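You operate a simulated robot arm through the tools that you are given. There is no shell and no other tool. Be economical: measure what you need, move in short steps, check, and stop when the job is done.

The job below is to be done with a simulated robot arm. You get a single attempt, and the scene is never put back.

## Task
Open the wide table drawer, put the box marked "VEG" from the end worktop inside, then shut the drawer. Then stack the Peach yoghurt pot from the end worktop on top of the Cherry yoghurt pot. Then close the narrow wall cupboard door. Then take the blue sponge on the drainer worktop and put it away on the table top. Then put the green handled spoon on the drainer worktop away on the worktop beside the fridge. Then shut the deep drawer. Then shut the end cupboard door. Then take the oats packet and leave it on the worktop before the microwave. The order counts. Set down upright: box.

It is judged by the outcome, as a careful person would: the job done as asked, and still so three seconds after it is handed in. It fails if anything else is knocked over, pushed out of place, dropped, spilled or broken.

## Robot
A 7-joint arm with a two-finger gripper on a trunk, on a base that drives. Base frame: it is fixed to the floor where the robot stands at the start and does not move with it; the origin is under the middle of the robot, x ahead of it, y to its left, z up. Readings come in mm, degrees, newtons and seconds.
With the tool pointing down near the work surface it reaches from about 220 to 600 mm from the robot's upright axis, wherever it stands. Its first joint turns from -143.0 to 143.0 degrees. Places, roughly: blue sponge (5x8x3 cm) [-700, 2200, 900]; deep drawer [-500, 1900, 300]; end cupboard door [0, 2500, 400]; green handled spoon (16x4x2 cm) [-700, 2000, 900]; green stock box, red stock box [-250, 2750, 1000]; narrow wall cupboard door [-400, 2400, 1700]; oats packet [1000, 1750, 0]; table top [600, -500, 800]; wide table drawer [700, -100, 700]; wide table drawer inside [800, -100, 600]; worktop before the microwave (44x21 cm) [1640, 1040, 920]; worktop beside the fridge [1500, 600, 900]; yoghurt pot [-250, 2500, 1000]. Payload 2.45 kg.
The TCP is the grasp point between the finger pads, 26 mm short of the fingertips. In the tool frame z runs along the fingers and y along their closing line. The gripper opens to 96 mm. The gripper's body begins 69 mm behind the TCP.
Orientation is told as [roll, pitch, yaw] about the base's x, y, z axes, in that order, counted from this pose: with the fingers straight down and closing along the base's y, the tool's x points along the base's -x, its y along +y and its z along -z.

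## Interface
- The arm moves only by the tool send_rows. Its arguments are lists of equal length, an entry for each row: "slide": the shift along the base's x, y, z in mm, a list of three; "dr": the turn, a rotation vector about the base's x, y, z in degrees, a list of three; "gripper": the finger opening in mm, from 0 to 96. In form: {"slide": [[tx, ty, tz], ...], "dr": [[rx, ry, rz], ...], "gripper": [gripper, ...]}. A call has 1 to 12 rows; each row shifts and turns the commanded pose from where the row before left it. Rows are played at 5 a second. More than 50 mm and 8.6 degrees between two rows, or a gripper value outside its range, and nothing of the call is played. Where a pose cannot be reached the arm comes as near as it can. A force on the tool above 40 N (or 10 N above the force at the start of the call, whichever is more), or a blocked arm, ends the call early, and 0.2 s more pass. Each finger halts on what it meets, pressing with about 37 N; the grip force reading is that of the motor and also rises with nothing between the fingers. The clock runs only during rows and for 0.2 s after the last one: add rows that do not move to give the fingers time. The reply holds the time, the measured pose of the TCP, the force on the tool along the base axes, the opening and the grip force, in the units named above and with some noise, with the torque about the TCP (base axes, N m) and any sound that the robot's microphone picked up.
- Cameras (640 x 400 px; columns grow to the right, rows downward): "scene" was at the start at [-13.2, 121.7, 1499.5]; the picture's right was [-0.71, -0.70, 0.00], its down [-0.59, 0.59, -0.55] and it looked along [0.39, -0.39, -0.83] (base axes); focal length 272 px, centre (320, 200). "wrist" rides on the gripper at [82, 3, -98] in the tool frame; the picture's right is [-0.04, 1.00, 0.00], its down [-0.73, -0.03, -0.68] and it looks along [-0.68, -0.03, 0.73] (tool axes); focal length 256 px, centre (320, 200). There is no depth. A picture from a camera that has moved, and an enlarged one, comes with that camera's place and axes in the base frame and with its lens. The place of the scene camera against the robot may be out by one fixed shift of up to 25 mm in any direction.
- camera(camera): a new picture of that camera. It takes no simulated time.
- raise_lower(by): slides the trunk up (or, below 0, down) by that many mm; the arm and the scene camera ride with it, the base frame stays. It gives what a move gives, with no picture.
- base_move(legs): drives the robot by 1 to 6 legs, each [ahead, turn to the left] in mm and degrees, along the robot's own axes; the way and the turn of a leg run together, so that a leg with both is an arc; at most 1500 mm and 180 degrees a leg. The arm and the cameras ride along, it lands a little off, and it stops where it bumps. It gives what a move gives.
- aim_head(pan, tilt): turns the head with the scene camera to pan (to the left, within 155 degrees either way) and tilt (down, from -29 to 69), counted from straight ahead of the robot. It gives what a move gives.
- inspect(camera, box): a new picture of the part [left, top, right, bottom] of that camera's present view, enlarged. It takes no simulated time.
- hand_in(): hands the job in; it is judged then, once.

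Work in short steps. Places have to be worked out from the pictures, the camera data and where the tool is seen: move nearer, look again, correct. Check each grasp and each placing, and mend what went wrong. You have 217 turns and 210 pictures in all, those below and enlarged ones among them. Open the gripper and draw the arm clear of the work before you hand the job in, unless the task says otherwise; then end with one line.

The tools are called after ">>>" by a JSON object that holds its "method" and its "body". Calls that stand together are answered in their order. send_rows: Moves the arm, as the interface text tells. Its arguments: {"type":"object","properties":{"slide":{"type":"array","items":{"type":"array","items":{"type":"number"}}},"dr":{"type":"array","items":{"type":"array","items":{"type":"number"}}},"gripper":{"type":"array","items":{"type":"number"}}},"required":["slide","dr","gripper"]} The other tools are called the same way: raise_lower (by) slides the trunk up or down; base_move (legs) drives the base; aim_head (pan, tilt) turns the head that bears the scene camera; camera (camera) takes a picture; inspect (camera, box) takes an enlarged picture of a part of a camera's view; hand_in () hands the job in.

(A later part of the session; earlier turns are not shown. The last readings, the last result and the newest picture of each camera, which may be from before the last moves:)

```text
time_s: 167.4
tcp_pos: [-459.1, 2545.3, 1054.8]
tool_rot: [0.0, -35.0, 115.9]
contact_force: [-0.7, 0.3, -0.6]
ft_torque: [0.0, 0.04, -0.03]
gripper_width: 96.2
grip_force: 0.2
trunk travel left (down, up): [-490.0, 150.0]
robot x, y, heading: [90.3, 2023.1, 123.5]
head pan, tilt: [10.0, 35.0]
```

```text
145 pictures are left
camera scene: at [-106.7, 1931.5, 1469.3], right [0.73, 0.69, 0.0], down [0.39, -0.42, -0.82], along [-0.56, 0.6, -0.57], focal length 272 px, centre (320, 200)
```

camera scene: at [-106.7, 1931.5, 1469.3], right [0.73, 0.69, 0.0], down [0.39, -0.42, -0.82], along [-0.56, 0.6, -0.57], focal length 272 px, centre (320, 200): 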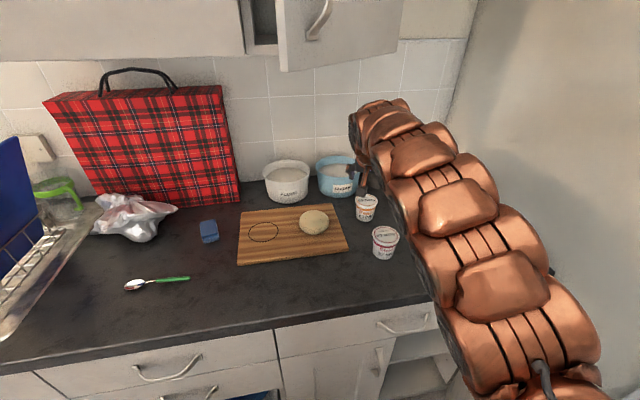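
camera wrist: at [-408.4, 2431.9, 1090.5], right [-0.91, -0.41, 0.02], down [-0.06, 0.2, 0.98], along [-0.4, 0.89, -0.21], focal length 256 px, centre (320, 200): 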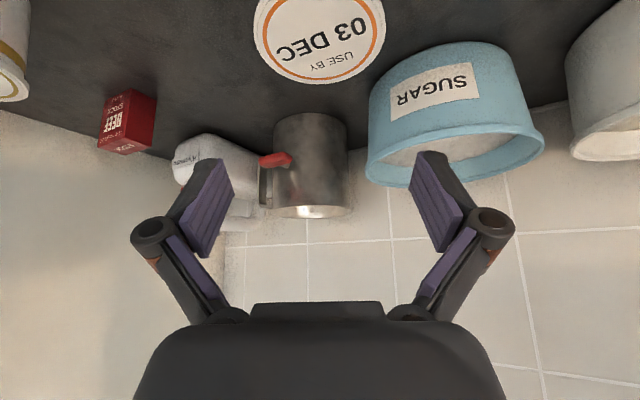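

Pot is centred laterally; I shift back ~7 mm and descend to z≈950.

>>> {"method": "send_rows", "body": {"slide": [[1, -7, -20], [0, 0, -25], [0, 0, -25], [0, 0, -20], [0, 0, -15]], "dr": [[0, 0, 0], [0, 0, 0], [0, 0, 0], [0, 0, 0], [0, 0, 0]], "gripper": [96, 96, 96, 96, 96]}}

>>> {"method": "camera", "body": {"camera": "wrist"}}

>>> {"method": "inspect", "body": {"camera": "scene", "box": [300, 140, 460, 240]}}

```text
time_s: 168.6
tcp_pos: [-457.2, 2538.2, 949.2]
tool_rot: [0.0, -34.9, 115.9]
contact_force: [0.2, 0.4, -0.2]
ft_torque: [-0.03, 0.0, -0.02]
gripper_width: 95.9
grip_force: 0.1
trunk travel left (down, up): [-490.0, 150.0]
robot x, y, heading: [92.2, 2020.4, 123.2]
head pan, tilt: [10.0, 35.0]
```

```text
144 pictures are left
camera wrist: at [-406.9, 2425.3, 984.4], right [-0.91, -0.41, 0.02], down [-0.07, 0.2, 0.98], along [-0.4, 0.89, -0.21], focal length 256 px, centre (320, 200)
```

wrist: 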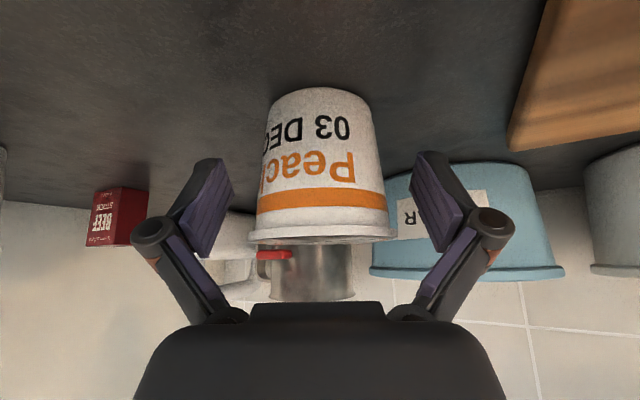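

```text
4.00 times, centred on (380, 190) of scene
camera zoom: at [-106.7, 1931.4, 1469.3], right [0.73, 0.69, 0.0], down [0.39, -0.42, -0.82], along [-0.56, 0.6, -0.57], focal length 1087 px, centre (80, 240)
```

zoom: 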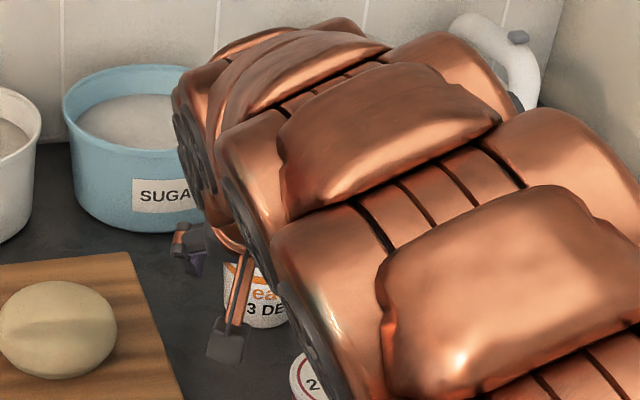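

Good alignment. Close on the pot.

>>> {"method": "send_rows", "body": {"slide": [[0, 0, 0], [0, 0, 0], [0, 0, 0], [0, 0, 0]], "dr": [[0, 0, 0], [0, 0, 0], [0, 0, 0], [0, 0, 0]], "gripper": [75, 55, 55, 55]}}

>>> {"method": "send_rows", "body": {"slide": [[0, 0, 10], [0, 0, 20], [0, 0, 25], [0, 0, 25], [0, 0, 25]], "dr": [[0, 0, 0], [0, 0, 0], [0, 0, 0], [0, 0, 0], [0, 0, 0]], "gripper": [55, 55, 55, 55, 55]}}

>>> {"method": "camera", "body": {"camera": "wrist"}}

>>> {"method": "camera", "body": {"camera": "scene"}}

```text
time_s: 169.6
tcp_pos: [-459.5, 2537.0, 950.1]
tool_rot: [0.0, -35.0, 115.9]
contact_force: [-0.2, 0.0, 0.3]
ft_torque: [0.0, 0.03, -0.01]
gripper_width: 67.3
grip_force: 36.9
trunk travel left (down, up): [-490.0, 150.0]
robot x, y, heading: [94.7, 2014.7, 123.2]
head pan, tilt: [10.0, 35.0]
```

```text
time_s: 170.8
tcp_pos: [-458.5, 2537.7, 1054.5]
tool_rot: [0.0, -34.9, 115.8]
contact_force: [-0.8, -0.3, -2.0]
ft_torque: [0.0, 0.01, 0.01]
gripper_width: 67.4
grip_force: 37.0
trunk travel left (down, up): [-490.0, 150.0]
robot x, y, heading: [87.8, 2018.5, 123.3]
head pan, tilt: [10.0, 35.0]
```

```text
142 pictures are left
camera wrist: at [-406.9, 2425.0, 1089.5], right [-0.91, -0.41, 0.02], down [-0.07, 0.2, 0.98], along [-0.4, 0.89, -0.21], focal length 256 px, centre (320, 200)
```

wrist: 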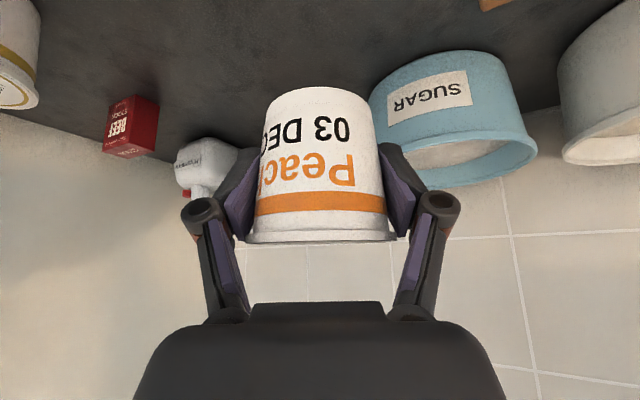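

```text
141 pictures are left
camera scene: at [-107.0, 1931.5, 1469.3], right [0.73, 0.69, 0.0], down [0.39, -0.42, -0.82], along [-0.56, 0.6, -0.57], focal length 272 px, centre (320, 200)
```

scene: 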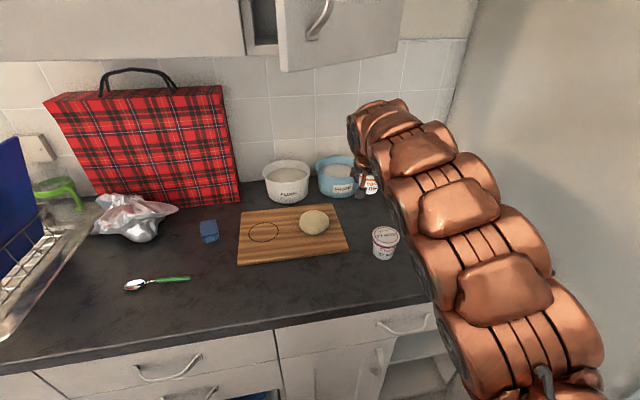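

Peach is held. I inspect Cherry to fix its position relative to the camera.

>>> {"method": "inspect", "body": {"camera": "scene", "box": [300, 160, 460, 260]}}

```text
4.00 times, centred on (380, 210) of scene
camera zoom: at [-107.0, 1931.5, 1469.3], right [0.73, 0.69, 0.0], down [0.39, -0.42, -0.82], along [-0.56, 0.6, -0.57], focal length 1087 px, centre (80, 160)
```

zoom: 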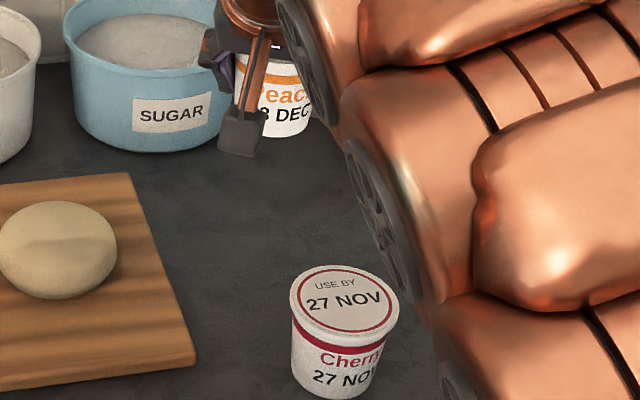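

Cherry ≈ (−330,2445). I carry Peach over it at safe height (Peach bottom ≈1009, Cherry top ≈970).

>>> {"method": "send_rows", "body": {"slide": [[32, -23.2, 0], [32, -23.2, 0], [32, -23.2, 0], [32, -23.2, 0], [0, 0, 0]], "dr": [[0, 0, 0], [0, 0, 0], [0, 0, 0], [0, 0, 0], [0, 0, 0]], "gripper": [55, 55, 55, 55, 55]}}

>>> {"method": "camera", "body": {"camera": "wrist"}}

>>> {"method": "inspect", "body": {"camera": "scene", "box": [300, 160, 460, 260]}}

```text
time_s: 172.0
tcp_pos: [-330.2, 2444.3, 1054.5]
tool_rot: [-0.1, -35.0, 115.9]
contact_force: [0.4, 0.6, -1.6]
ft_torque: [-0.04, -0.01, 0.02]
gripper_width: 67.3
grip_force: 37.3
trunk travel left (down, up): [-490.0, 150.0]
robot x, y, heading: [88.3, 2020.3, 123.5]
head pan, tilt: [10.0, 35.0]
```

```text
139 pictures are left
camera wrist: at [-278.6, 2332.2, 1090.5], right [-0.91, -0.41, 0.02], down [-0.07, 0.2, 0.98], along [-0.4, 0.89, -0.21], focal length 256 px, centre (320, 200)
```

wrist: 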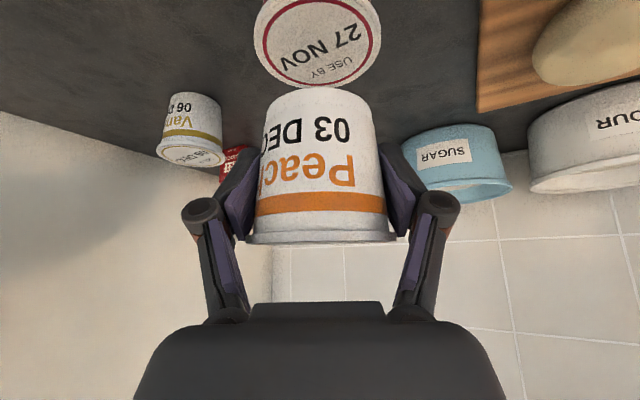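

```text
4.00 times, centred on (380, 210) of scene
camera zoom: at [-106.8, 1931.5, 1469.3], right [0.73, 0.69, 0.0], down [0.39, -0.42, -0.82], along [-0.56, 0.6, -0.57], focal length 1087 px, centre (80, 160)
```

zoom: 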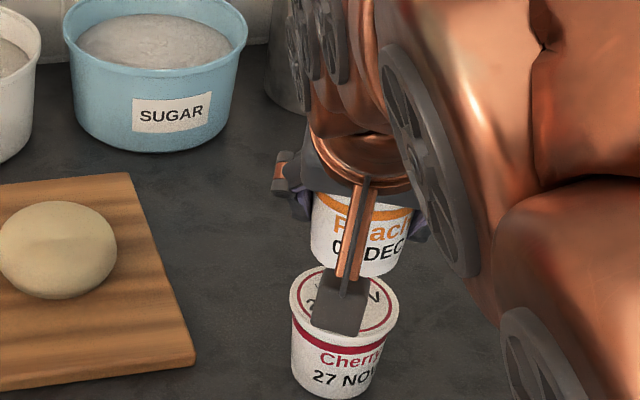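

Comparing with the earlier Peach view, I need ~4 mm back and 1.5 mm left. Shift and lower to just above contact.

>>> {"method": "send_rows", "body": {"slide": [[3.4, -3.4, 0], [0, 0, -12], [0, 0, -10]], "dr": [[0, 0, 0], [0, 0, 0], [0, 0, 0]], "gripper": [55, 55, 55]}}

>>> {"method": "camera", "body": {"camera": "wrist"}}

>>> {"method": "inspect", "body": {"camera": "scene", "box": [340, 190, 420, 240]}}

```text
time_s: 172.8
tcp_pos: [-327.0, 2442.0, 1032.6]
tool_rot: [0.0, -35.0, 115.8]
contact_force: [0.1, 0.6, -0.9]
ft_torque: [0.01, -0.01, -0.02]
gripper_width: 67.1
grip_force: 37.0
trunk travel left (down, up): [-490.0, 150.0]
robot x, y, heading: [93.9, 2021.5, 123.1]
head pan, tilt: [10.0, 35.0]
```

```text
137 pictures are left
camera wrist: at [-275.3, 2329.0, 1067.5], right [-0.91, -0.41, 0.02], down [-0.07, 0.2, 0.98], along [-0.4, 0.89, -0.21], focal length 256 px, centre (320, 200)
```

wrist: 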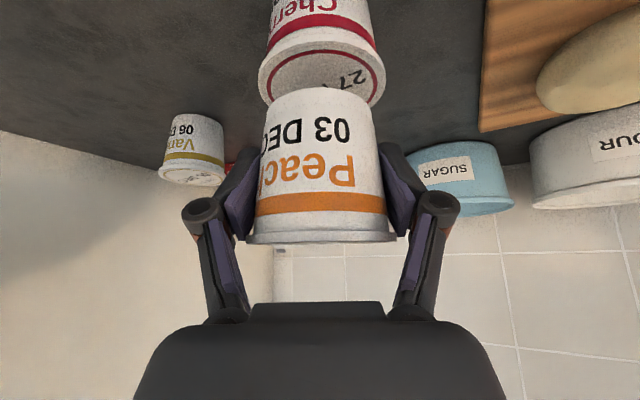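

```text
8.00 times, centred on (380, 215) of scene
camera zoom: at [-106.7, 1931.4, 1469.3], right [0.73, 0.69, 0.0], down [0.39, -0.42, -0.82], along [-0.56, 0.6, -0.57], focal length 2174 px, centre (-160, 80)
```

zoom: 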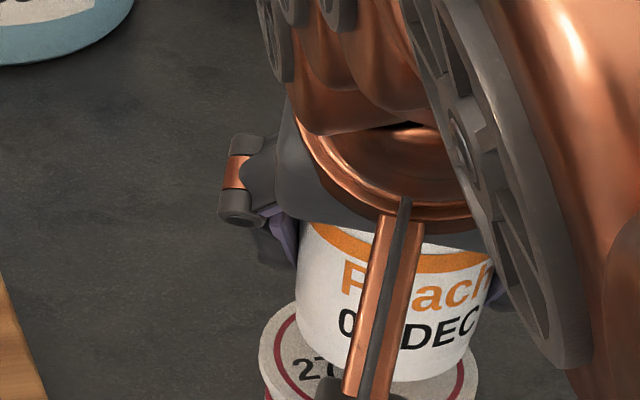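

Wrist measurements agree within ~3 mm on both axes. I lower slowly to contact (expected TCP z≈1018).

>>> {"method": "send_rows", "body": {"slide": [[0, 1, -6], [0, 0, -4], [0, 0, -2], [0, 0, -2]], "dr": [[0, 0, 0], [0, 0, 0], [0, 0, 0], [0, 0, 0]], "gripper": [55, 55, 55, 55]}}

>>> {"method": "inspect", "body": {"camera": "wrist", "box": [220, 20, 420, 145]}}

```text
time_s: 173.8
tcp_pos: [-327.4, 2441.8, 1018.1]
tool_rot: [0.0, -35.0, 115.9]
contact_force: [0.2, -0.1, -1.1]
ft_torque: [-0.06, 0.0, 0.03]
gripper_width: 66.9
grip_force: 36.6
trunk travel left (down, up): [-490.0, 150.0]
robot x, y, heading: [94.1, 2016.4, 123.0]
head pan, tilt: [10.0, 35.0]
```

```text
3.20 times, centred on (320, 82) of wrist
camera zoom: at [-276.1, 2330.1, 1053.7], right [-0.91, -0.41, 0.02], down [-0.07, 0.2, 0.98], along [-0.4, 0.89, -0.21], focal length 819 px, centre (320, 576)
```

zoom: 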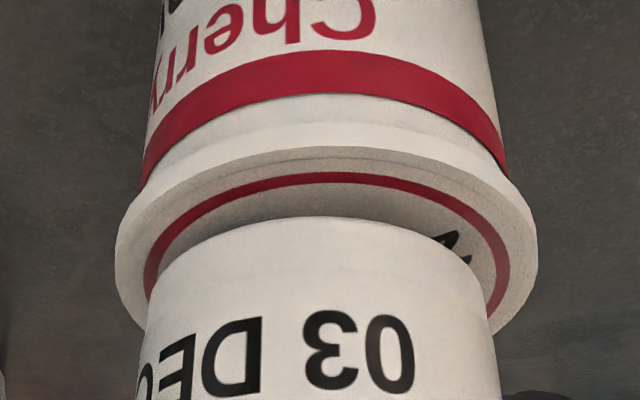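

Still no contact. Lower by small steps.

>>> {"method": "send_rows", "body": {"slide": [[1, -2.5, 0], [0, 0, -1.5], [0, 0, -1.5], [0, 0, -1]], "dr": [[0, 0, 0], [0, 0, 0], [0, 0, 0], [0, 0, 0]], "gripper": [55, 55, 55, 55]}}

>>> {"method": "inspect", "body": {"camera": "wrist", "box": [220, 20, 420, 145]}}

```text
time_s: 174.8
tcp_pos: [-326.1, 2438.3, 1016.2]
tool_rot: [0.0, -35.0, 115.9]
contact_force: [0.5, 0.3, 0.9]
ft_torque: [0.04, 0.02, -0.04]
gripper_width: 67.1
grip_force: 36.9
trunk travel left (down, up): [-490.0, 150.0]
robot x, y, heading: [90.4, 2018.6, 123.4]
head pan, tilt: [10.0, 35.0]
```

```text
3.20 times, centred on (320, 82) of wrist
camera zoom: at [-274.8, 2327.5, 1049.8], right [-0.91, -0.41, 0.02], down [-0.07, 0.2, 0.98], along [-0.4, 0.89, -0.21], focal length 819 px, centre (320, 576)
```

zoom: 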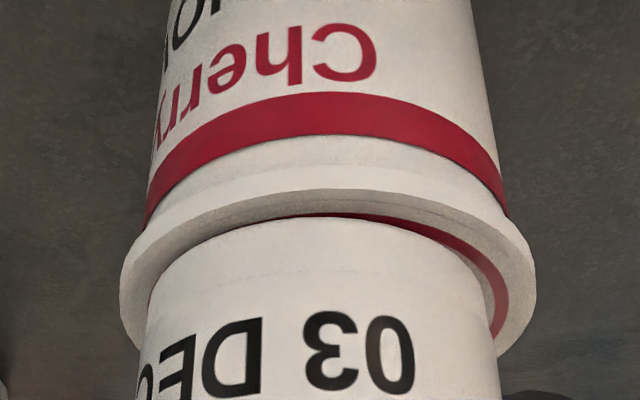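

Edges now look concentric. A touch lower to confirm seating.

>>> {"method": "send_rows", "body": {"slide": [[0, 0, -1], [0, 0, -1]], "dr": [[0, 0, 0], [0, 0, 0]], "gripper": [55, 55]}}

```text
time_s: 175.4
tcp_pos: [-326.7, 2440.4, 1013.3]
tool_rot: [0.1, -35.1, 115.9]
contact_force: [0.9, -1.5, 15.1]
ft_torque: [0.33, -0.01, -0.05]
gripper_width: 66.5
grip_force: 37.2
trunk travel left (down, up): [-490.0, 150.0]
robot x, y, heading: [92.9, 2021.8, 123.5]
head pan, tilt: [10.0, 35.0]
```

Seated (15 N). I release and rise straight up.

>>> {"method": "send_rows", "body": {"slide": [[0, 0, 0.8], [0, 0, 0], [0, 0, 0], [0, 0, 0]], "dr": [[0, 0, 0], [0, 0, 0], [0, 0, 0], [0, 0, 0]], "gripper": [67, 72, 84, 96]}}

>>> {"method": "camera", "body": {"camera": "wrist"}}

```text
time_s: 176.4
tcp_pos: [-326.7, 2440.5, 1013.5]
tool_rot: [0.0, -35.0, 115.9]
contact_force: [0.0, 0.8, 0.0]
ft_torque: [0.03, 0.03, 0.02]
gripper_width: 96.0
grip_force: 0.0
trunk travel left (down, up): [-490.0, 150.0]
robot x, y, heading: [93.7, 2017.6, 123.4]
head pan, tilt: [10.0, 35.0]
```

```text
133 pictures are left
camera wrist: at [-274.7, 2327.6, 1048.1], right [-0.91, -0.41, 0.02], down [-0.07, 0.2, 0.98], along [-0.4, 0.89, -0.21], focal length 256 px, centre (320, 200)
```

wrist: 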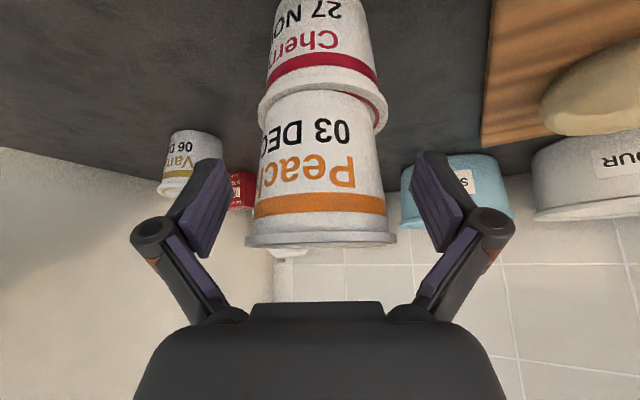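

Peach sits squarely on Cherry. I rise, retract, back off ~350 mm, and look at the wall cupboard door.

>>> {"method": "send_rows", "body": {"slide": [[0, 0, 25], [0, 0, 35], [0, 0, 40], [0, 0, 40]], "dr": [[0, 0, 0], [0, 0, 0], [0, 0, 0], [0, 0, 0]], "gripper": [96, 96, 96, 96]}}

>>> {"method": "base_move", "body": {"legs": [[-400, 0], [0, 20]]}}

>>> {"method": "aim_head", "body": {"pan": -5, "tilt": 0}}

>>> {"method": "camera", "body": {"camera": "scene"}}

>>> {"method": "raise_lower", "body": {"by": 150}}

>>> {"method": "camera", "body": {"camera": "scene"}}

```text
time_s: 177.4
tcp_pos: [-325.8, 2441.1, 1152.9]
tool_rot: [0.0, -34.8, 116.0]
contact_force: [-1.0, -0.1, -0.4]
ft_torque: [0.01, 0.0, -0.01]
gripper_width: 95.8
grip_force: 0.2
trunk travel left (down, up): [-490.0, 150.0]
robot x, y, heading: [93.5, 2020.6, 123.1]
head pan, tilt: [10.0, 35.0]
```

```text
time_s: 180.9
tcp_pos: [-225.5, 1938.0, 1151.9]
tool_rot: [0.0, -35.0, 136.0]
contact_force: [-0.4, 0.2, -1.4]
ft_torque: [0.01, 0.03, 0.0]
gripper_width: 96.0
grip_force: 0.0
trunk travel left (down, up): [-490.0, 150.0]
robot x, y, heading: [309.1, 1685.2, 143.3]
head pan, tilt: [10.0, 35.0]
```

```text
time_s: 181.9
tcp_pos: [-225.9, 1937.0, 1153.4]
tool_rot: [0.0, -35.0, 136.0]
contact_force: [0.2, 0.3, -0.3]
ft_torque: [0.01, 0.01, 0.01]
gripper_width: 95.9
grip_force: 0.0
trunk travel left (down, up): [-490.0, 150.0]
robot x, y, heading: [311.1, 1685.0, 143.4]
head pan, tilt: [-5.0, 0.0]
```

```text
132 pictures are left
camera scene: at [162.4, 1559.2, 1525.4], right [0.66, 0.75, 0.0], down [0.0, 0.0, -1.0], along [-0.75, 0.66, 0.0], focal length 272 px, centre (320, 200)
```

scene: 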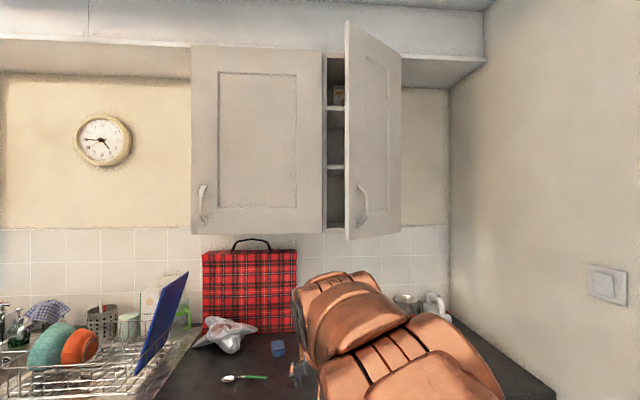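

```text
time_s: 183.7
tcp_pos: [-225.1, 1938.5, 1302.6]
tool_rot: [0.1, -34.8, 136.0]
contact_force: [0.2, -0.3, -0.5]
ft_torque: [0.0, -0.03, -0.01]
gripper_width: 96.1
grip_force: 0.1
trunk travel left (down, up): [-640.0, 0.0]
robot x, y, heading: [311.2, 1688.3, 143.6]
head pan, tilt: [-5.0, 0.0]
```

```text
131 pictures are left
camera scene: at [162.4, 1559.2, 1675.4], right [0.66, 0.75, 0.0], down [0.0, 0.0, -1.0], along [-0.75, 0.66, 0.0], focal length 272 px, centre (320, 200)
```

scene: 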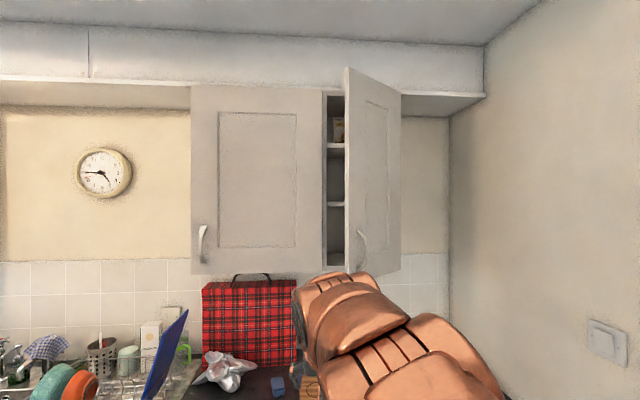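

>>> {"method": "inspect", "body": {"camera": "scene", "box": [300, 180, 460, 280]}}

>>> {"method": "inspect", "body": {"camera": "scene", "box": [300, 50, 460, 150]}}

```text
4.00 times, centred on (380, 230) of scene
camera zoom: at [162.4, 1559.2, 1675.4], right [0.66, 0.75, 0.0], down [0.0, 0.0, -1.0], along [-0.75, 0.66, 0.0], focal length 1087 px, centre (80, 80)
```

zoom: 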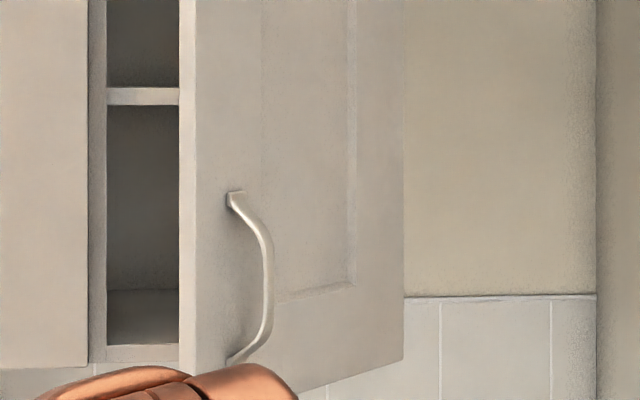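

```text
4.00 times, centred on (380, 100) of scene
camera zoom: at [162.4, 1559.2, 1675.4], right [0.66, 0.75, 0.0], down [0.0, 0.0, -1.0], along [-0.75, 0.66, 0.0], focal length 1087 px, centre (80, 600)
```

zoom: 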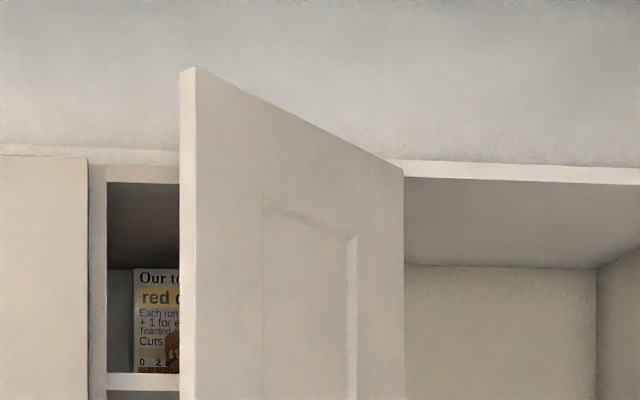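

Triangulation: door hinge at u1800 n−1855, free edge about u1531 n−1663, open ~36°, bottom z≈1386, handle z 1395–1580. I raise and level the tool (away from everything) to push it by driving.

>>> {"method": "send_rows", "body": {"slide": [[-13.4, 12.9, 25], [-13.4, 12.9, 25], [-13.4, 12.9, 25], [-13.4, 12.9, 25], [-13.4, 12.9, 25], [-13.4, 12.9, 25], [-13.4, 12.9, 25], [0, 0, 10]], "dr": [[5.46, 5.65, 0], [5.46, 5.65, 0], [5.46, 5.65, 0], [5.46, 5.65, 0], [5.46, 5.65, 0], [5.46, 5.65, 0], [5.46, 5.65, 0], [0, 0, 8]], "gripper": [80, 60, 40, 20, 0, 0, 0, 0]}}

>>> {"method": "camera", "body": {"camera": "scene"}}

>>> {"method": "camera", "body": {"camera": "wrist"}}

```text
time_s: 185.5
tcp_pos: [-319.3, 2030.0, 1486.5]
tool_rot: [-33.1, -89.9, 177.1]
contact_force: [-0.9, -0.5, -0.1]
ft_torque: [0.02, -0.04, 0.01]
gripper_width: 0.0
grip_force: 28.3
trunk travel left (down, up): [-640.0, 0.0]
robot x, y, heading: [309.5, 1685.1, 143.2]
head pan, tilt: [-5.0, 0.0]
```

```text
128 pictures are left
camera scene: at [162.0, 1559.6, 1675.4], right [0.66, 0.75, 0.0], down [0.0, 0.0, -1.0], along [-0.75, 0.66, 0.0], focal length 272 px, centre (320, 200)
```

scene: 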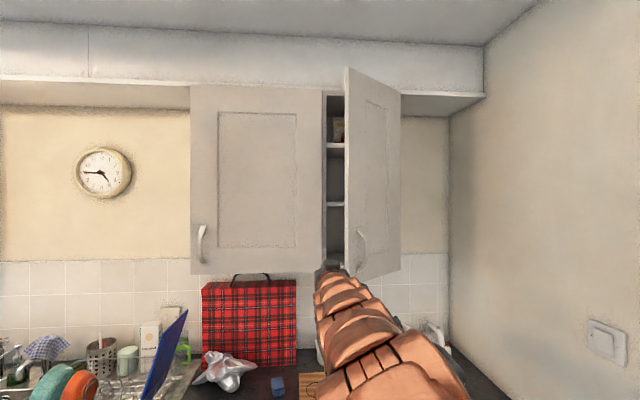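

```text
127 pictures are left
camera wrist: at [-241.1, 1968.8, 1406.1], right [-0.59, -0.81, 0.04], down [0.56, -0.38, 0.73], along [-0.58, 0.45, 0.68], focal length 256 px, centre (320, 200)
```

wrist: 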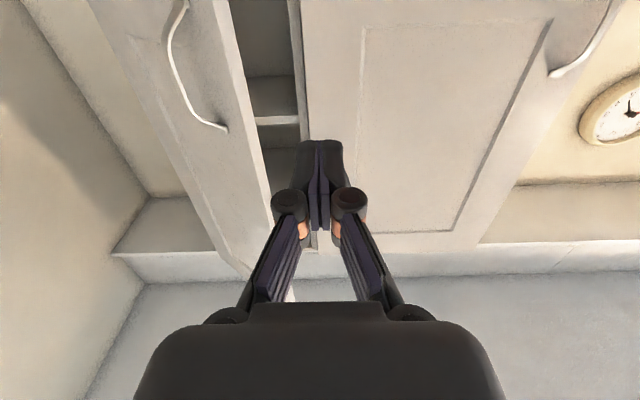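

Tool is level at z 1486, 712 mm ahead. I reposition the base to u≈1690, n≈−930, squared to the wall.

>>> {"method": "base_move", "body": {"legs": [[0, -34.4], [243, 0], [0, 35.5]]}}

>>> {"method": "send_rows", "body": {"slide": [[13.5, 19, 0], [13.5, 19, 0]], "dr": [[0, 0, 0], [0, 0, 0]], "gripper": [0, 0]}}

>>> {"method": "camera", "body": {"camera": "wrist"}}

>>> {"method": "camera", "body": {"camera": "scene"}}

```text
time_s: 190.7
tcp_pos: [-403.6, 2247.3, 1486.5]
tool_rot: [-40.4, -89.8, -174.5]
contact_force: [-0.5, 0.3, 0.0]
ft_torque: [0.01, 0.01, -0.03]
gripper_width: 0.0
grip_force: 28.6
trunk travel left (down, up): [-640.0, 0.0]
robot x, y, heading: [231.8, 1915.2, 144.6]
head pan, tilt: [-5.0, 0.0]
```

```text
time_s: 191.2
tcp_pos: [-376.2, 2285.1, 1486.9]
tool_rot: [-69.9, -89.9, -145.0]
contact_force: [-0.2, 0.0, 0.7]
ft_torque: [-0.04, 0.0, 0.0]
gripper_width: 0.0
grip_force: 28.9
trunk travel left (down, up): [-640.0, 0.0]
robot x, y, heading: [232.9, 1915.3, 144.5]
head pan, tilt: [-5.0, 0.0]
```

```text
126 pictures are left
camera wrist: at [-296.9, 2225.6, 1407.1], right [-0.57, -0.82, 0.04], down [0.57, -0.36, 0.73], along [-0.59, 0.44, 0.68], focal length 256 px, centre (320, 200)
```

wrist: 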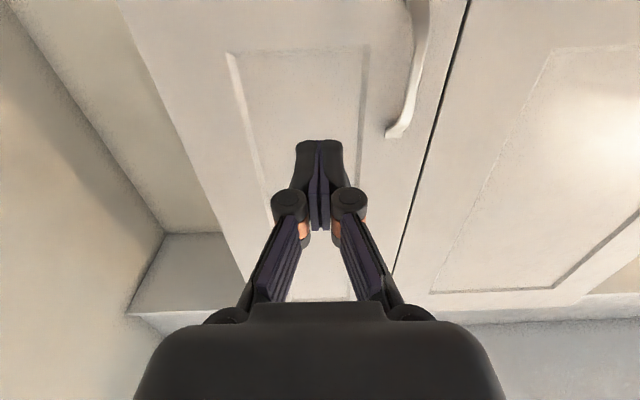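

```text
125 pictures are left
camera scene: at [86.4, 1786.4, 1675.4], right [0.65, 0.76, 0.0], down [0.0, 0.0, -1.0], along [-0.76, 0.65, 0.0], focal length 272 px, centre (320, 200)
```

scene: 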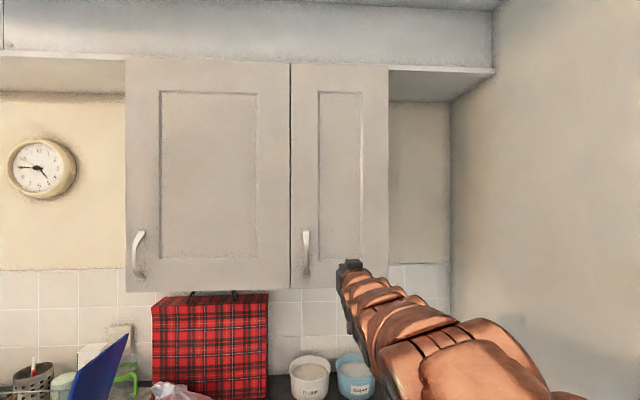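

The wall cupboard door now looks closed — my sweep apparently pushed it. I check closely.

>>> {"method": "inspect", "body": {"camera": "scene", "box": [240, 40, 420, 300]}}

>>> {"method": "inspect", "body": {"camera": "wrist", "box": [340, 0, 540, 300]}}

```text
1.54 times, centred on (330, 170) of scene
camera zoom: at [86.4, 1786.4, 1675.4], right [0.65, 0.76, 0.0], down [0.0, 0.0, -1.0], along [-0.76, 0.65, 0.0], focal length 418 px, centre (305, 246)
```

zoom: 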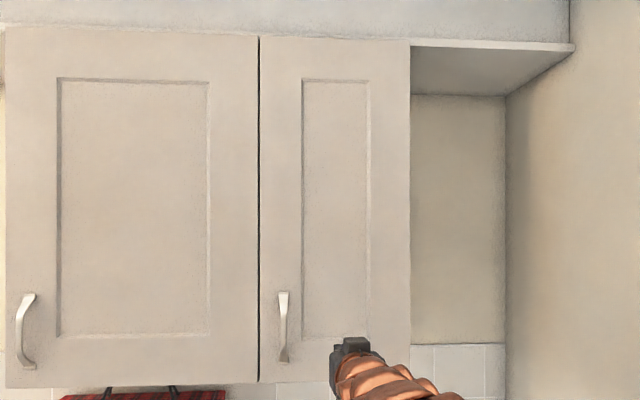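

```text
1.33 times, centred on (440, 150) of wrist
camera zoom: at [-296.9, 2225.6, 1407.1], right [-0.57, -0.82, 0.04], down [0.57, -0.36, 0.73], along [-0.59, 0.44, 0.68], focal length 341 px, centre (160, 267)
```

zoom: 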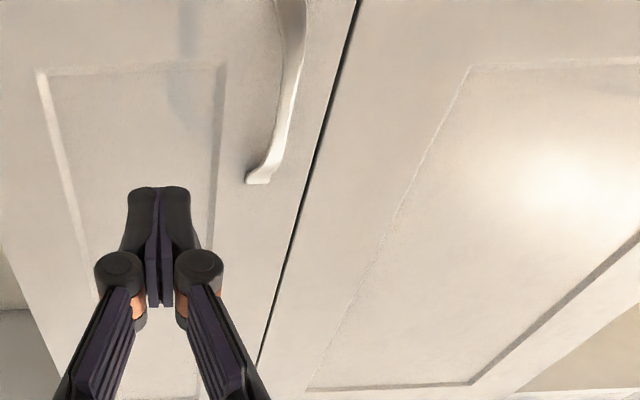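

It looks flush. I confirm by pressing gently on the panel: drive ahead 120 mm first.

>>> {"method": "base_move", "body": {"legs": [[120, 0]]}}

>>> {"method": "camera", "body": {"camera": "wrist"}}

```text
time_s: 192.5
tcp_pos: [-475.6, 2355.2, 1486.7]
tool_rot: [-64.7, -90.0, -150.2]
contact_force: [-0.2, 0.2, 0.0]
ft_torque: [-0.04, -0.01, -0.01]
gripper_width: 0.0
grip_force: 28.6
trunk travel left (down, up): [-640.0, 0.0]
robot x, y, heading: [134.3, 1981.0, 144.7]
head pan, tilt: [-5.0, 0.0]
```

```text
122 pictures are left
camera wrist: at [-395.3, 2295.3, 1407.3], right [-0.57, -0.82, 0.04], down [0.57, -0.36, 0.73], along [-0.59, 0.44, 0.68], focal length 256 px, centre (320, 200)
```

wrist: 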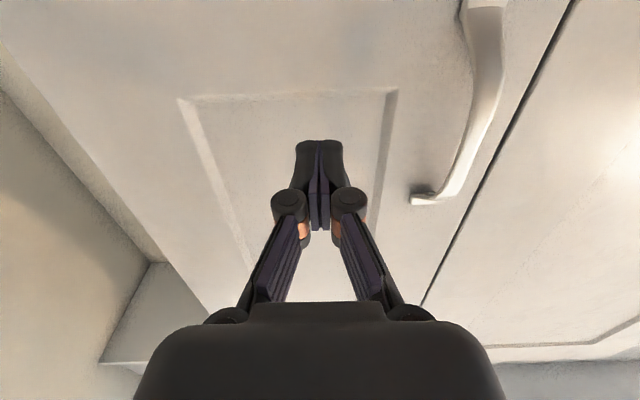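

Now press with the arm in small rows.

>>> {"method": "send_rows", "body": {"slide": [[-16.2, 11.7, 0], [-12, 8.8, 0], [-8.1, 5.8, 0], [-8.1, 5.8, 0], [-8.1, 5.8, 0], [-6.5, 4.7, 0], [-6.5, 4.7, 0]], "dr": [[0, 0, 0], [0, 0, 0], [0, 0, 0], [0, 0, 0], [0, 0, 0], [0, 0, 0], [0, 0, 0]], "gripper": [0, 0, 0, 0, 0, 0, 0]}}

>>> {"method": "camera", "body": {"camera": "wrist"}}

```text
time_s: 193.5
tcp_pos: [-513.1, 2381.3, 1486.9]
tool_rot: [-11.9, -89.7, 157.0]
contact_force: [33.4, -21.8, -6.7]
ft_torque: [0.0, 0.05, -0.22]
gripper_width: 6.1
grip_force: 29.0
trunk travel left (down, up): [-640.0, 0.0]
robot x, y, heading: [137.4, 1988.3, 144.6]
head pan, tilt: [-5.0, 0.0]
stopped in row 5: the force on the tool passed its limit at 58 N (the readings are from after the stop); the commanded pose is now the measured one
```

```text
121 pictures are left
camera wrist: at [-433.5, 2322.8, 1407.8], right [-0.57, -0.82, 0.04], down [0.57, -0.36, 0.74], along [-0.59, 0.44, 0.68], focal length 256 px, centre (320, 200)
```

wrist: 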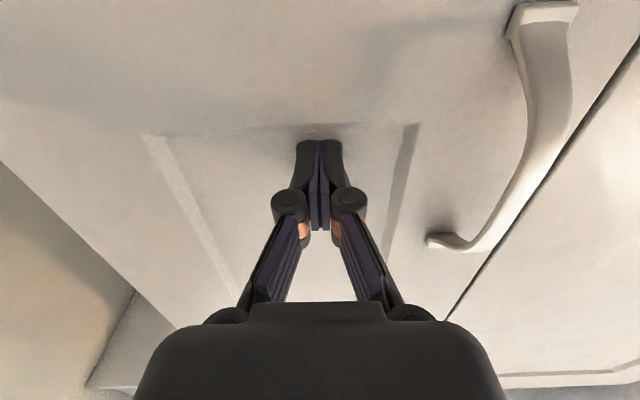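

Door resists firmly at its closed plane — shut. I back off, bring the tool to a 35° tilt, lower, and drive round to the sponge.

>>> {"method": "base_move", "body": {"legs": [[-300, 0]]}}

>>> {"method": "send_rows", "body": {"slide": [[12.2, -8.7, -28], [12.2, -8.7, -28], [12.2, -8.7, -28], [12.2, -8.7, -28], [12.2, -8.7, -28], [12.2, -8.7, -28], [12.2, -8.7, -28]], "dr": [[-4.55, -6.41, 0], [-4.55, -6.41, 0], [-4.55, -6.41, 0], [-4.55, -6.41, 0], [-4.55, -6.41, 0], [-4.55, -6.41, 0], [-4.55, -6.41, 0]], "gripper": [20, 50, 90, 90, 90, 90, 90]}}

>>> {"method": "raise_lower", "body": {"by": -150}}

>>> {"method": "base_move", "body": {"legs": [[0, 90], [390, 0], [0, -90], [220, 0]]}}

>>> {"method": "aim_head", "body": {"pan": 0, "tilt": 50}}

>>> {"method": "camera", "body": {"camera": "scene"}}

>>> {"method": "camera", "body": {"camera": "wrist"}}

```text
time_s: 195.5
tcp_pos: [-272.6, 2213.2, 1485.2]
tool_rot: [-7.9, -89.6, 152.9]
contact_force: [-0.5, 0.6, -0.2]
ft_torque: [-0.01, 0.04, 0.02]
gripper_width: 0.0
grip_force: 28.5
trunk travel left (down, up): [-640.0, 0.0]
robot x, y, heading: [379.2, 1809.9, 144.3]
head pan, tilt: [-5.0, 0.0]
```

```text
time_s: 197.1
tcp_pos: [-185.1, 2150.7, 1289.2]
tool_rot: [0.3, -34.4, 144.7]
contact_force: [0.4, -0.3, -0.5]
ft_torque: [0.03, 0.03, -0.02]
gripper_width: 90.1
grip_force: 0.0
trunk travel left (down, up): [-640.0, 0.0]
robot x, y, heading: [380.1, 1813.0, 144.2]
head pan, tilt: [-5.0, 0.0]
```

```text
time_s: 198.9
tcp_pos: [-187.3, 2152.2, 1139.2]
tool_rot: [0.3, -34.6, 144.7]
contact_force: [0.2, -0.1, -0.2]
ft_torque: [0.01, 0.02, -0.01]
gripper_width: 90.1
grip_force: 0.1
trunk travel left (down, up): [-490.0, 150.0]
robot x, y, heading: [378.9, 1811.8, 144.4]
head pan, tilt: [-5.0, 0.0]
```

```text
time_s: 210.3
tcp_pos: [-588.4, 1970.3, 1139.8]
tool_rot: [0.3, -34.7, 144.1]
contact_force: [-0.4, 0.1, -0.8]
ft_torque: [0.01, 0.0, 0.0]
gripper_width: 90.1
grip_force: 0.1
trunk travel left (down, up): [-490.0, 150.0]
robot x, y, heading: [-23.0, 1625.2, 144.1]
head pan, tilt: [-5.0, 0.0]
```

```text
time_s: 211.4
tcp_pos: [-586.4, 1968.5, 1139.2]
tool_rot: [0.1, -34.6, 144.1]
contact_force: [0.1, 0.8, 0.0]
ft_torque: [-0.05, 0.0, 0.01]
gripper_width: 90.1
grip_force: 0.0
trunk travel left (down, up): [-490.0, 150.0]
robot x, y, heading: [-20.6, 1626.3, 144.1]
head pan, tilt: [0.0, 50.0]
```

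```text
120 pictures are left
camera scene: at [-167.1, 1484.3, 1447.7], right [0.59, 0.81, 0.0], down [0.62, -0.45, -0.64], along [-0.52, 0.38, -0.77], focal length 272 px, centre (320, 200)
```

scene: 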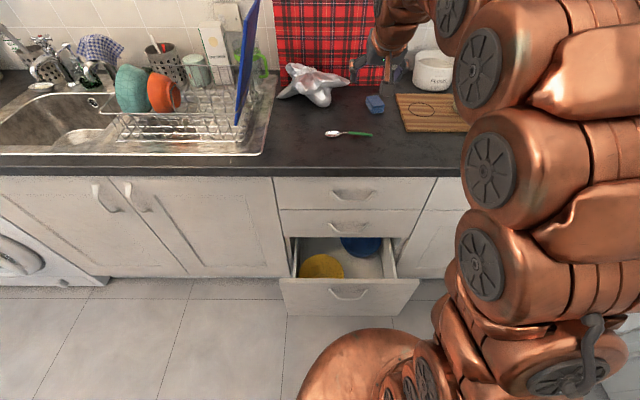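

```text
119 pictures are left
camera wrist: at [-488.8, 1896.0, 1175.2], right [-0.61, -0.79, 0.03], down [-0.16, 0.15, 0.98], along [-0.78, 0.59, -0.22], focal length 256 px, centre (320, 200)
```

wrist: 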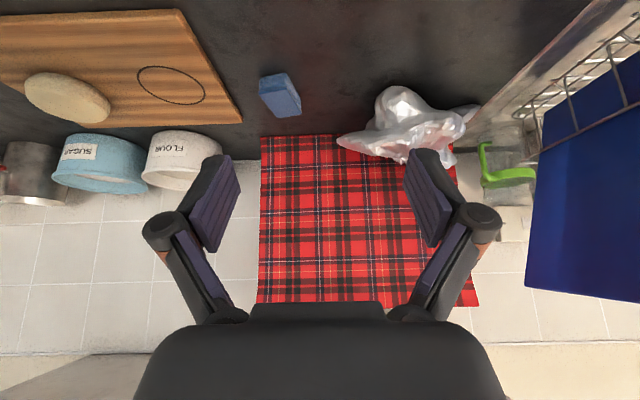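

Sponge ≈ (−745,2165), about 850 mm from where I may stand. I edge 60 mm closer, tilt to 52°, and extend above it.

>>> {"method": "base_move", "body": {"legs": [[60, 0]]}}

>>> {"method": "send_rows", "body": {"slide": [[-15, 20, -20], [-15, 20, -20], [-15, 30, -20], [-15, 30, -20]], "dr": [[4.98, 6.89, 0], [4.98, 6.89, 0], [0, 0, 4], [0, 0, 4]], "gripper": [90, 90, 90, 90]}}

>>> {"method": "camera", "body": {"camera": "wrist"}}

>>> {"method": "camera", "body": {"camera": "scene"}}

```text
time_s: 212.4
tcp_pos: [-636.1, 2005.6, 1139.8]
tool_rot: [0.2, -34.6, 144.2]
contact_force: [-0.1, 0.4, -0.3]
ft_torque: [-0.02, -0.02, -0.03]
gripper_width: 90.2
grip_force: 0.1
trunk travel left (down, up): [-490.0, 150.0]
robot x, y, heading: [-75.6, 1663.1, 144.0]
head pan, tilt: [0.0, 50.0]
```

```text
time_s: 213.4
tcp_pos: [-694.6, 2106.4, 1058.8]
tool_rot: [0.1, -51.6, 152.2]
contact_force: [-1.3, 0.1, 0.6]
ft_torque: [0.0, -0.01, -0.05]
gripper_width: 89.8
grip_force: 0.0
trunk travel left (down, up): [-490.0, 150.0]
robot x, y, heading: [-74.1, 1661.2, 144.0]
head pan, tilt: [0.0, 50.0]
```

```text
118 pictures are left
camera wrist: at [-582.6, 2043.9, 1057.7], right [-0.48, -0.87, 0.03], down [0.08, -0.01, 1.0], along [-0.87, 0.49, 0.07], focal length 256 px, centre (320, 200)
```

wrist: 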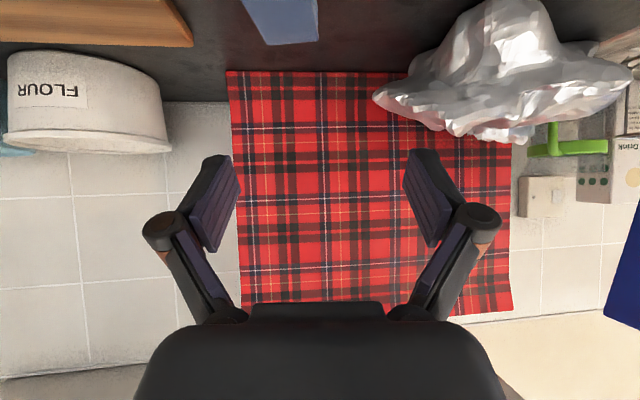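

```text
117 pictures are left
camera scene: at [-215.6, 1519.3, 1447.6], right [0.59, 0.81, 0.0], down [0.62, -0.45, -0.64], along [-0.52, 0.38, -0.77], focal length 272 px, centre (320, 200)
```

scene: 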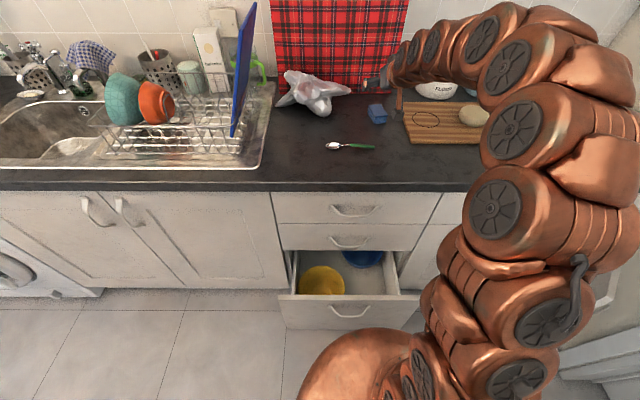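

I pull back ~80 mm for a complete view of the sponge.

>>> {"method": "send_rows", "body": {"slide": [[35, -20, 0], [35, -20, 0]], "dr": [[0, 0, 0], [0, 0, 0]], "gripper": [90, 90]}}

>>> {"method": "inspect", "body": {"camera": "wrist", "box": [220, 0, 380, 100]}}

```text
time_s: 214.0
tcp_pos: [-623.2, 2065.9, 1058.9]
tool_rot: [0.1, -51.6, 152.2]
contact_force: [-0.9, 0.9, 0.6]
ft_torque: [-0.03, -0.01, -0.03]
gripper_width: 90.2
grip_force: 0.1
trunk travel left (down, up): [-490.0, 150.0]
robot x, y, heading: [-72.7, 1660.3, 144.1]
head pan, tilt: [0.0, 50.0]
```

```text
4.00 times, centred on (300, 50) of wrist
camera zoom: at [-512.2, 2004.2, 1058.1], right [-0.48, -0.87, 0.03], down [0.08, -0.01, 1.0], along [-0.87, 0.49, 0.08], focal length 1024 px, centre (400, 800)
```

zoom: 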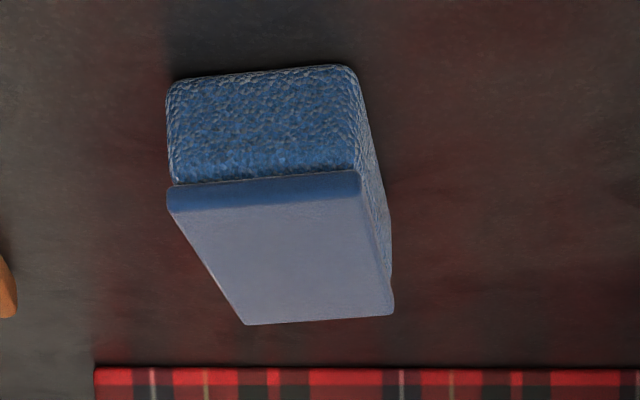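

Sponge: centre (−756,2169), long axis ≈155°, top z≈932. I go over its near half and check.

>>> {"method": "send_rows", "body": {"slide": [[-29, 23.7, -12], [-29, 23.7, -12], [-29, 23.7, -12], [-29, 23.7, -12]], "dr": [[0, 0, 1.5], [0, 0, 1.5], [0, 0, 0], [0, 0, 0]], "gripper": [84, 80, 80, 80]}}

>>> {"method": "camera", "body": {"camera": "wrist"}}

```text
time_s: 215.0
tcp_pos: [-741.9, 2160.2, 1010.8]
tool_rot: [0.2, -51.6, 155.2]
contact_force: [0.4, 0.9, 0.2]
ft_torque: [-0.01, -0.04, 0.03]
gripper_width: 80.0
grip_force: 0.0
trunk travel left (down, up): [-490.0, 150.0]
robot x, y, heading: [-75.1, 1662.4, 143.6]
head pan, tilt: [0.0, 50.0]
```

```text
115 pictures are left
camera wrist: at [-625.8, 2104.4, 1010.3], right [-0.44, -0.9, 0.03], down [0.08, 0.0, 1.0], along [-0.89, 0.44, 0.08], focal length 256 px, centre (320, 200)
```

wrist: 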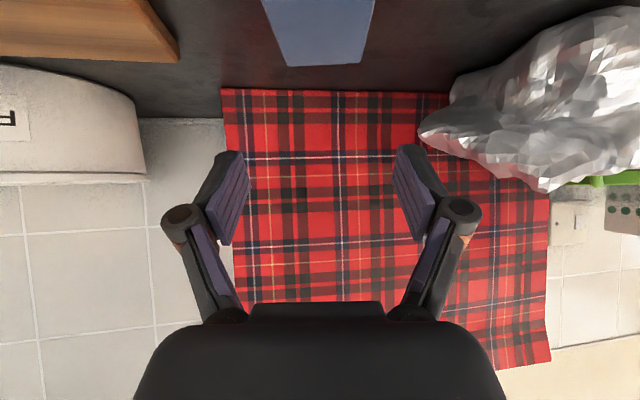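

Well aligned. Descend to z≈934 and close.

>>> {"method": "send_rows", "body": {"slide": [[0, 0, -25], [0, 0, -25], [0, 0, -20], [0, 0, -6], [0, 0, 0], [0, 0, 0], [0, 0, 0], [0, 0, 0]], "dr": [[0, 0, 0], [0, 0, 0], [0, 0, 0], [0, 0, 0], [0, 0, 0], [0, 0, 0], [0, 0, 0], [0, 0, 0]], "gripper": [80, 80, 80, 80, 60, 40, 30, 30]}}

>>> {"method": "camera", "body": {"camera": "wrist"}}

```text
time_s: 216.8
tcp_pos: [-740.9, 2159.1, 935.5]
tool_rot: [0.3, -51.5, 155.2]
contact_force: [-0.4, -0.8, 1.5]
ft_torque: [-0.01, -0.04, 0.0]
gripper_width: 43.6
grip_force: 36.7
trunk travel left (down, up): [-490.0, 150.0]
robot x, y, heading: [-76.2, 1661.9, 144.0]
head pan, tilt: [0.0, 50.0]
```

```text
114 pictures are left
camera wrist: at [-626.4, 2104.1, 934.1], right [-0.44, -0.9, 0.03], down [0.08, 0.0, 1.0], along [-0.9, 0.44, 0.08], focal length 256 px, centre (320, 200)
```

wrist: 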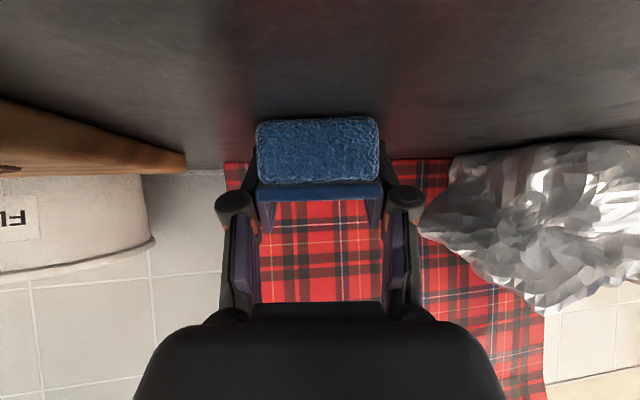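

Sponge gripped. I lift it, back out and drive to the table.

>>> {"method": "send_rows", "body": {"slide": [[0, 0, 20], [0, 0, 30], [0, 0, 35], [0, 0, 35]], "dr": [[0, 0, 0], [0, 0, 0], [0, 0, 0], [0, 0, 0]], "gripper": [30, 30, 30, 30]}}

>>> {"method": "base_move", "body": {"legs": [[-400, 0], [0, 90], [850, 0], [0, 90]]}}

>>> {"method": "camera", "body": {"camera": "scene"}}

>>> {"method": "camera", "body": {"camera": "wrist"}}

```text
time_s: 217.8
tcp_pos: [-741.7, 2161.0, 1055.0]
tool_rot: [0.2, -51.5, 155.2]
contact_force: [-0.7, 0.4, -0.3]
ft_torque: [-0.02, 0.0, 0.0]
gripper_width: 43.4
grip_force: 37.1
trunk travel left (down, up): [-490.0, 150.0]
robot x, y, heading: [-75.2, 1663.0, 144.0]
head pan, tilt: [0.0, 50.0]
```

```text
time_s: 232.1
tcp_pos: [407.0, 230.7, 1055.2]
tool_rot: [0.3, -51.6, -25.6]
contact_force: [-0.3, -0.1, -0.2]
ft_torque: [0.0, 0.01, -0.01]
gripper_width: 43.5
grip_force: 37.5
trunk travel left (down, up): [-490.0, 150.0]
robot x, y, heading: [-254.8, 740.5, -37.1]
head pan, tilt: [0.0, 50.0]
```

```text
113 pictures are left
camera scene: at [-136.0, 860.4, 1447.6], right [-0.6, -0.8, 0.0], down [-0.61, 0.46, -0.64], along [0.51, -0.39, -0.77], focal length 272 px, centre (320, 200)
```

scene: 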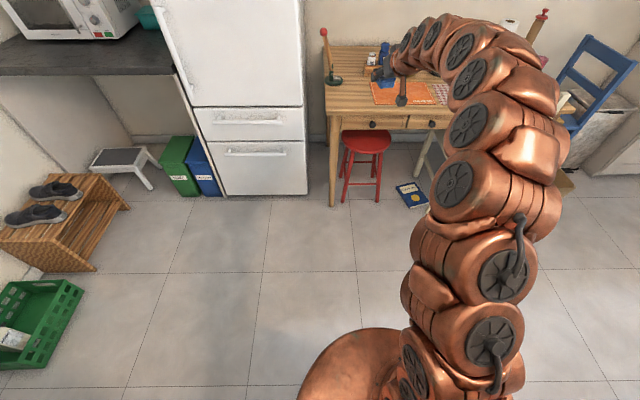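

```text
112 pictures are left
camera wrist: at [293.4, 289.5, 1053.7], right [0.45, 0.89, 0.03], down [-0.08, 0.0, 1.0], along [0.89, -0.45, 0.08], focal length 256 px, centre (320, 200)
```

wrist: 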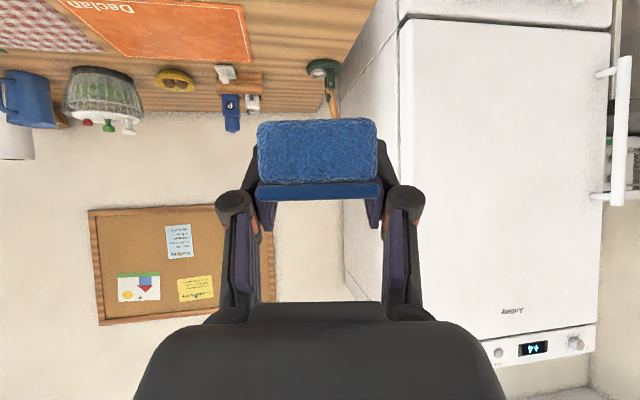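

Bare wood is at u 350–580, n 480–720. I drive 370 mm ahead to bring the sponge over u≈445, n≈570.

>>> {"method": "base_move", "body": {"legs": [[0, 2], [370, 0]]}}

>>> {"method": "raise_lower", "body": {"by": -200}}

>>> {"method": "camera", "body": {"camera": "wrist"}}

>>> {"method": "camera", "body": {"camera": "scene"}}

```text
time_s: 234.8
tcp_pos: [729.9, 40.1, 1055.0]
tool_rot: [0.2, -51.6, -23.7]
contact_force: [-0.8, -0.9, -0.4]
ft_torque: [0.02, 0.02, 0.05]
gripper_width: 43.6
grip_force: 36.8
trunk travel left (down, up): [-490.0, 150.0]
robot x, y, heading: [50.8, 527.8, -34.9]
head pan, tilt: [0.0, 50.0]
```

```text
time_s: 237.0
tcp_pos: [728.7, 40.2, 855.1]
tool_rot: [0.2, -51.6, -23.6]
contact_force: [-0.7, -0.3, -0.2]
ft_torque: [0.02, 0.01, 0.01]
gripper_width: 43.5
grip_force: 36.2
trunk travel left (down, up): [-290.0, 350.0]
robot x, y, heading: [52.0, 526.6, -34.9]
head pan, tilt: [0.0, 50.0]
```

```text
111 pictures are left
camera wrist: at [614.1, 94.6, 853.8], right [0.42, 0.91, 0.03], down [-0.08, 0.0, 1.0], along [0.9, -0.42, 0.08], focal length 256 px, centre (320, 200)
```

wrist: 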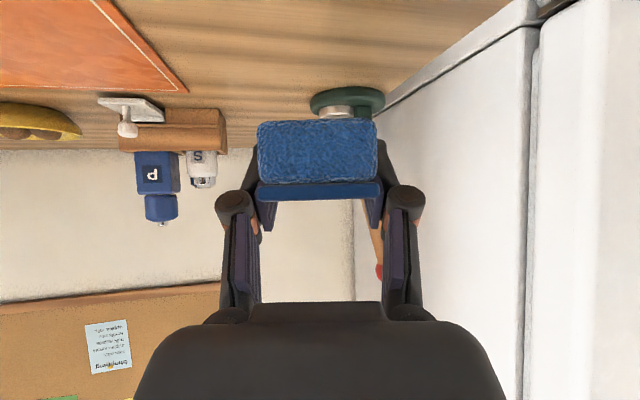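

```text
110 pictures are left
camera scene: at [165.3, 651.1, 1247.6], right [-0.57, -0.82, 0.0], down [-0.63, 0.44, -0.64], along [0.53, -0.37, -0.77], focal length 272 px, centre (320, 200)
```

scene: 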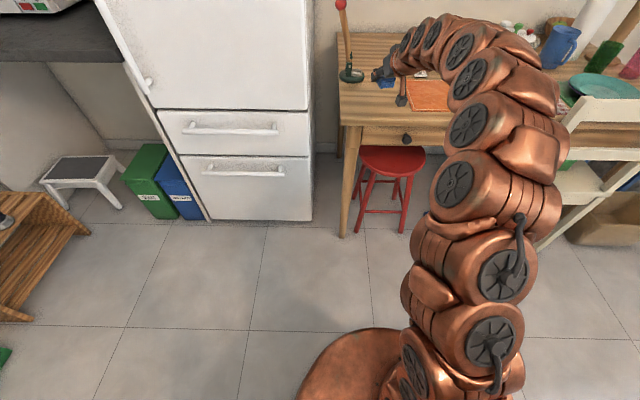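

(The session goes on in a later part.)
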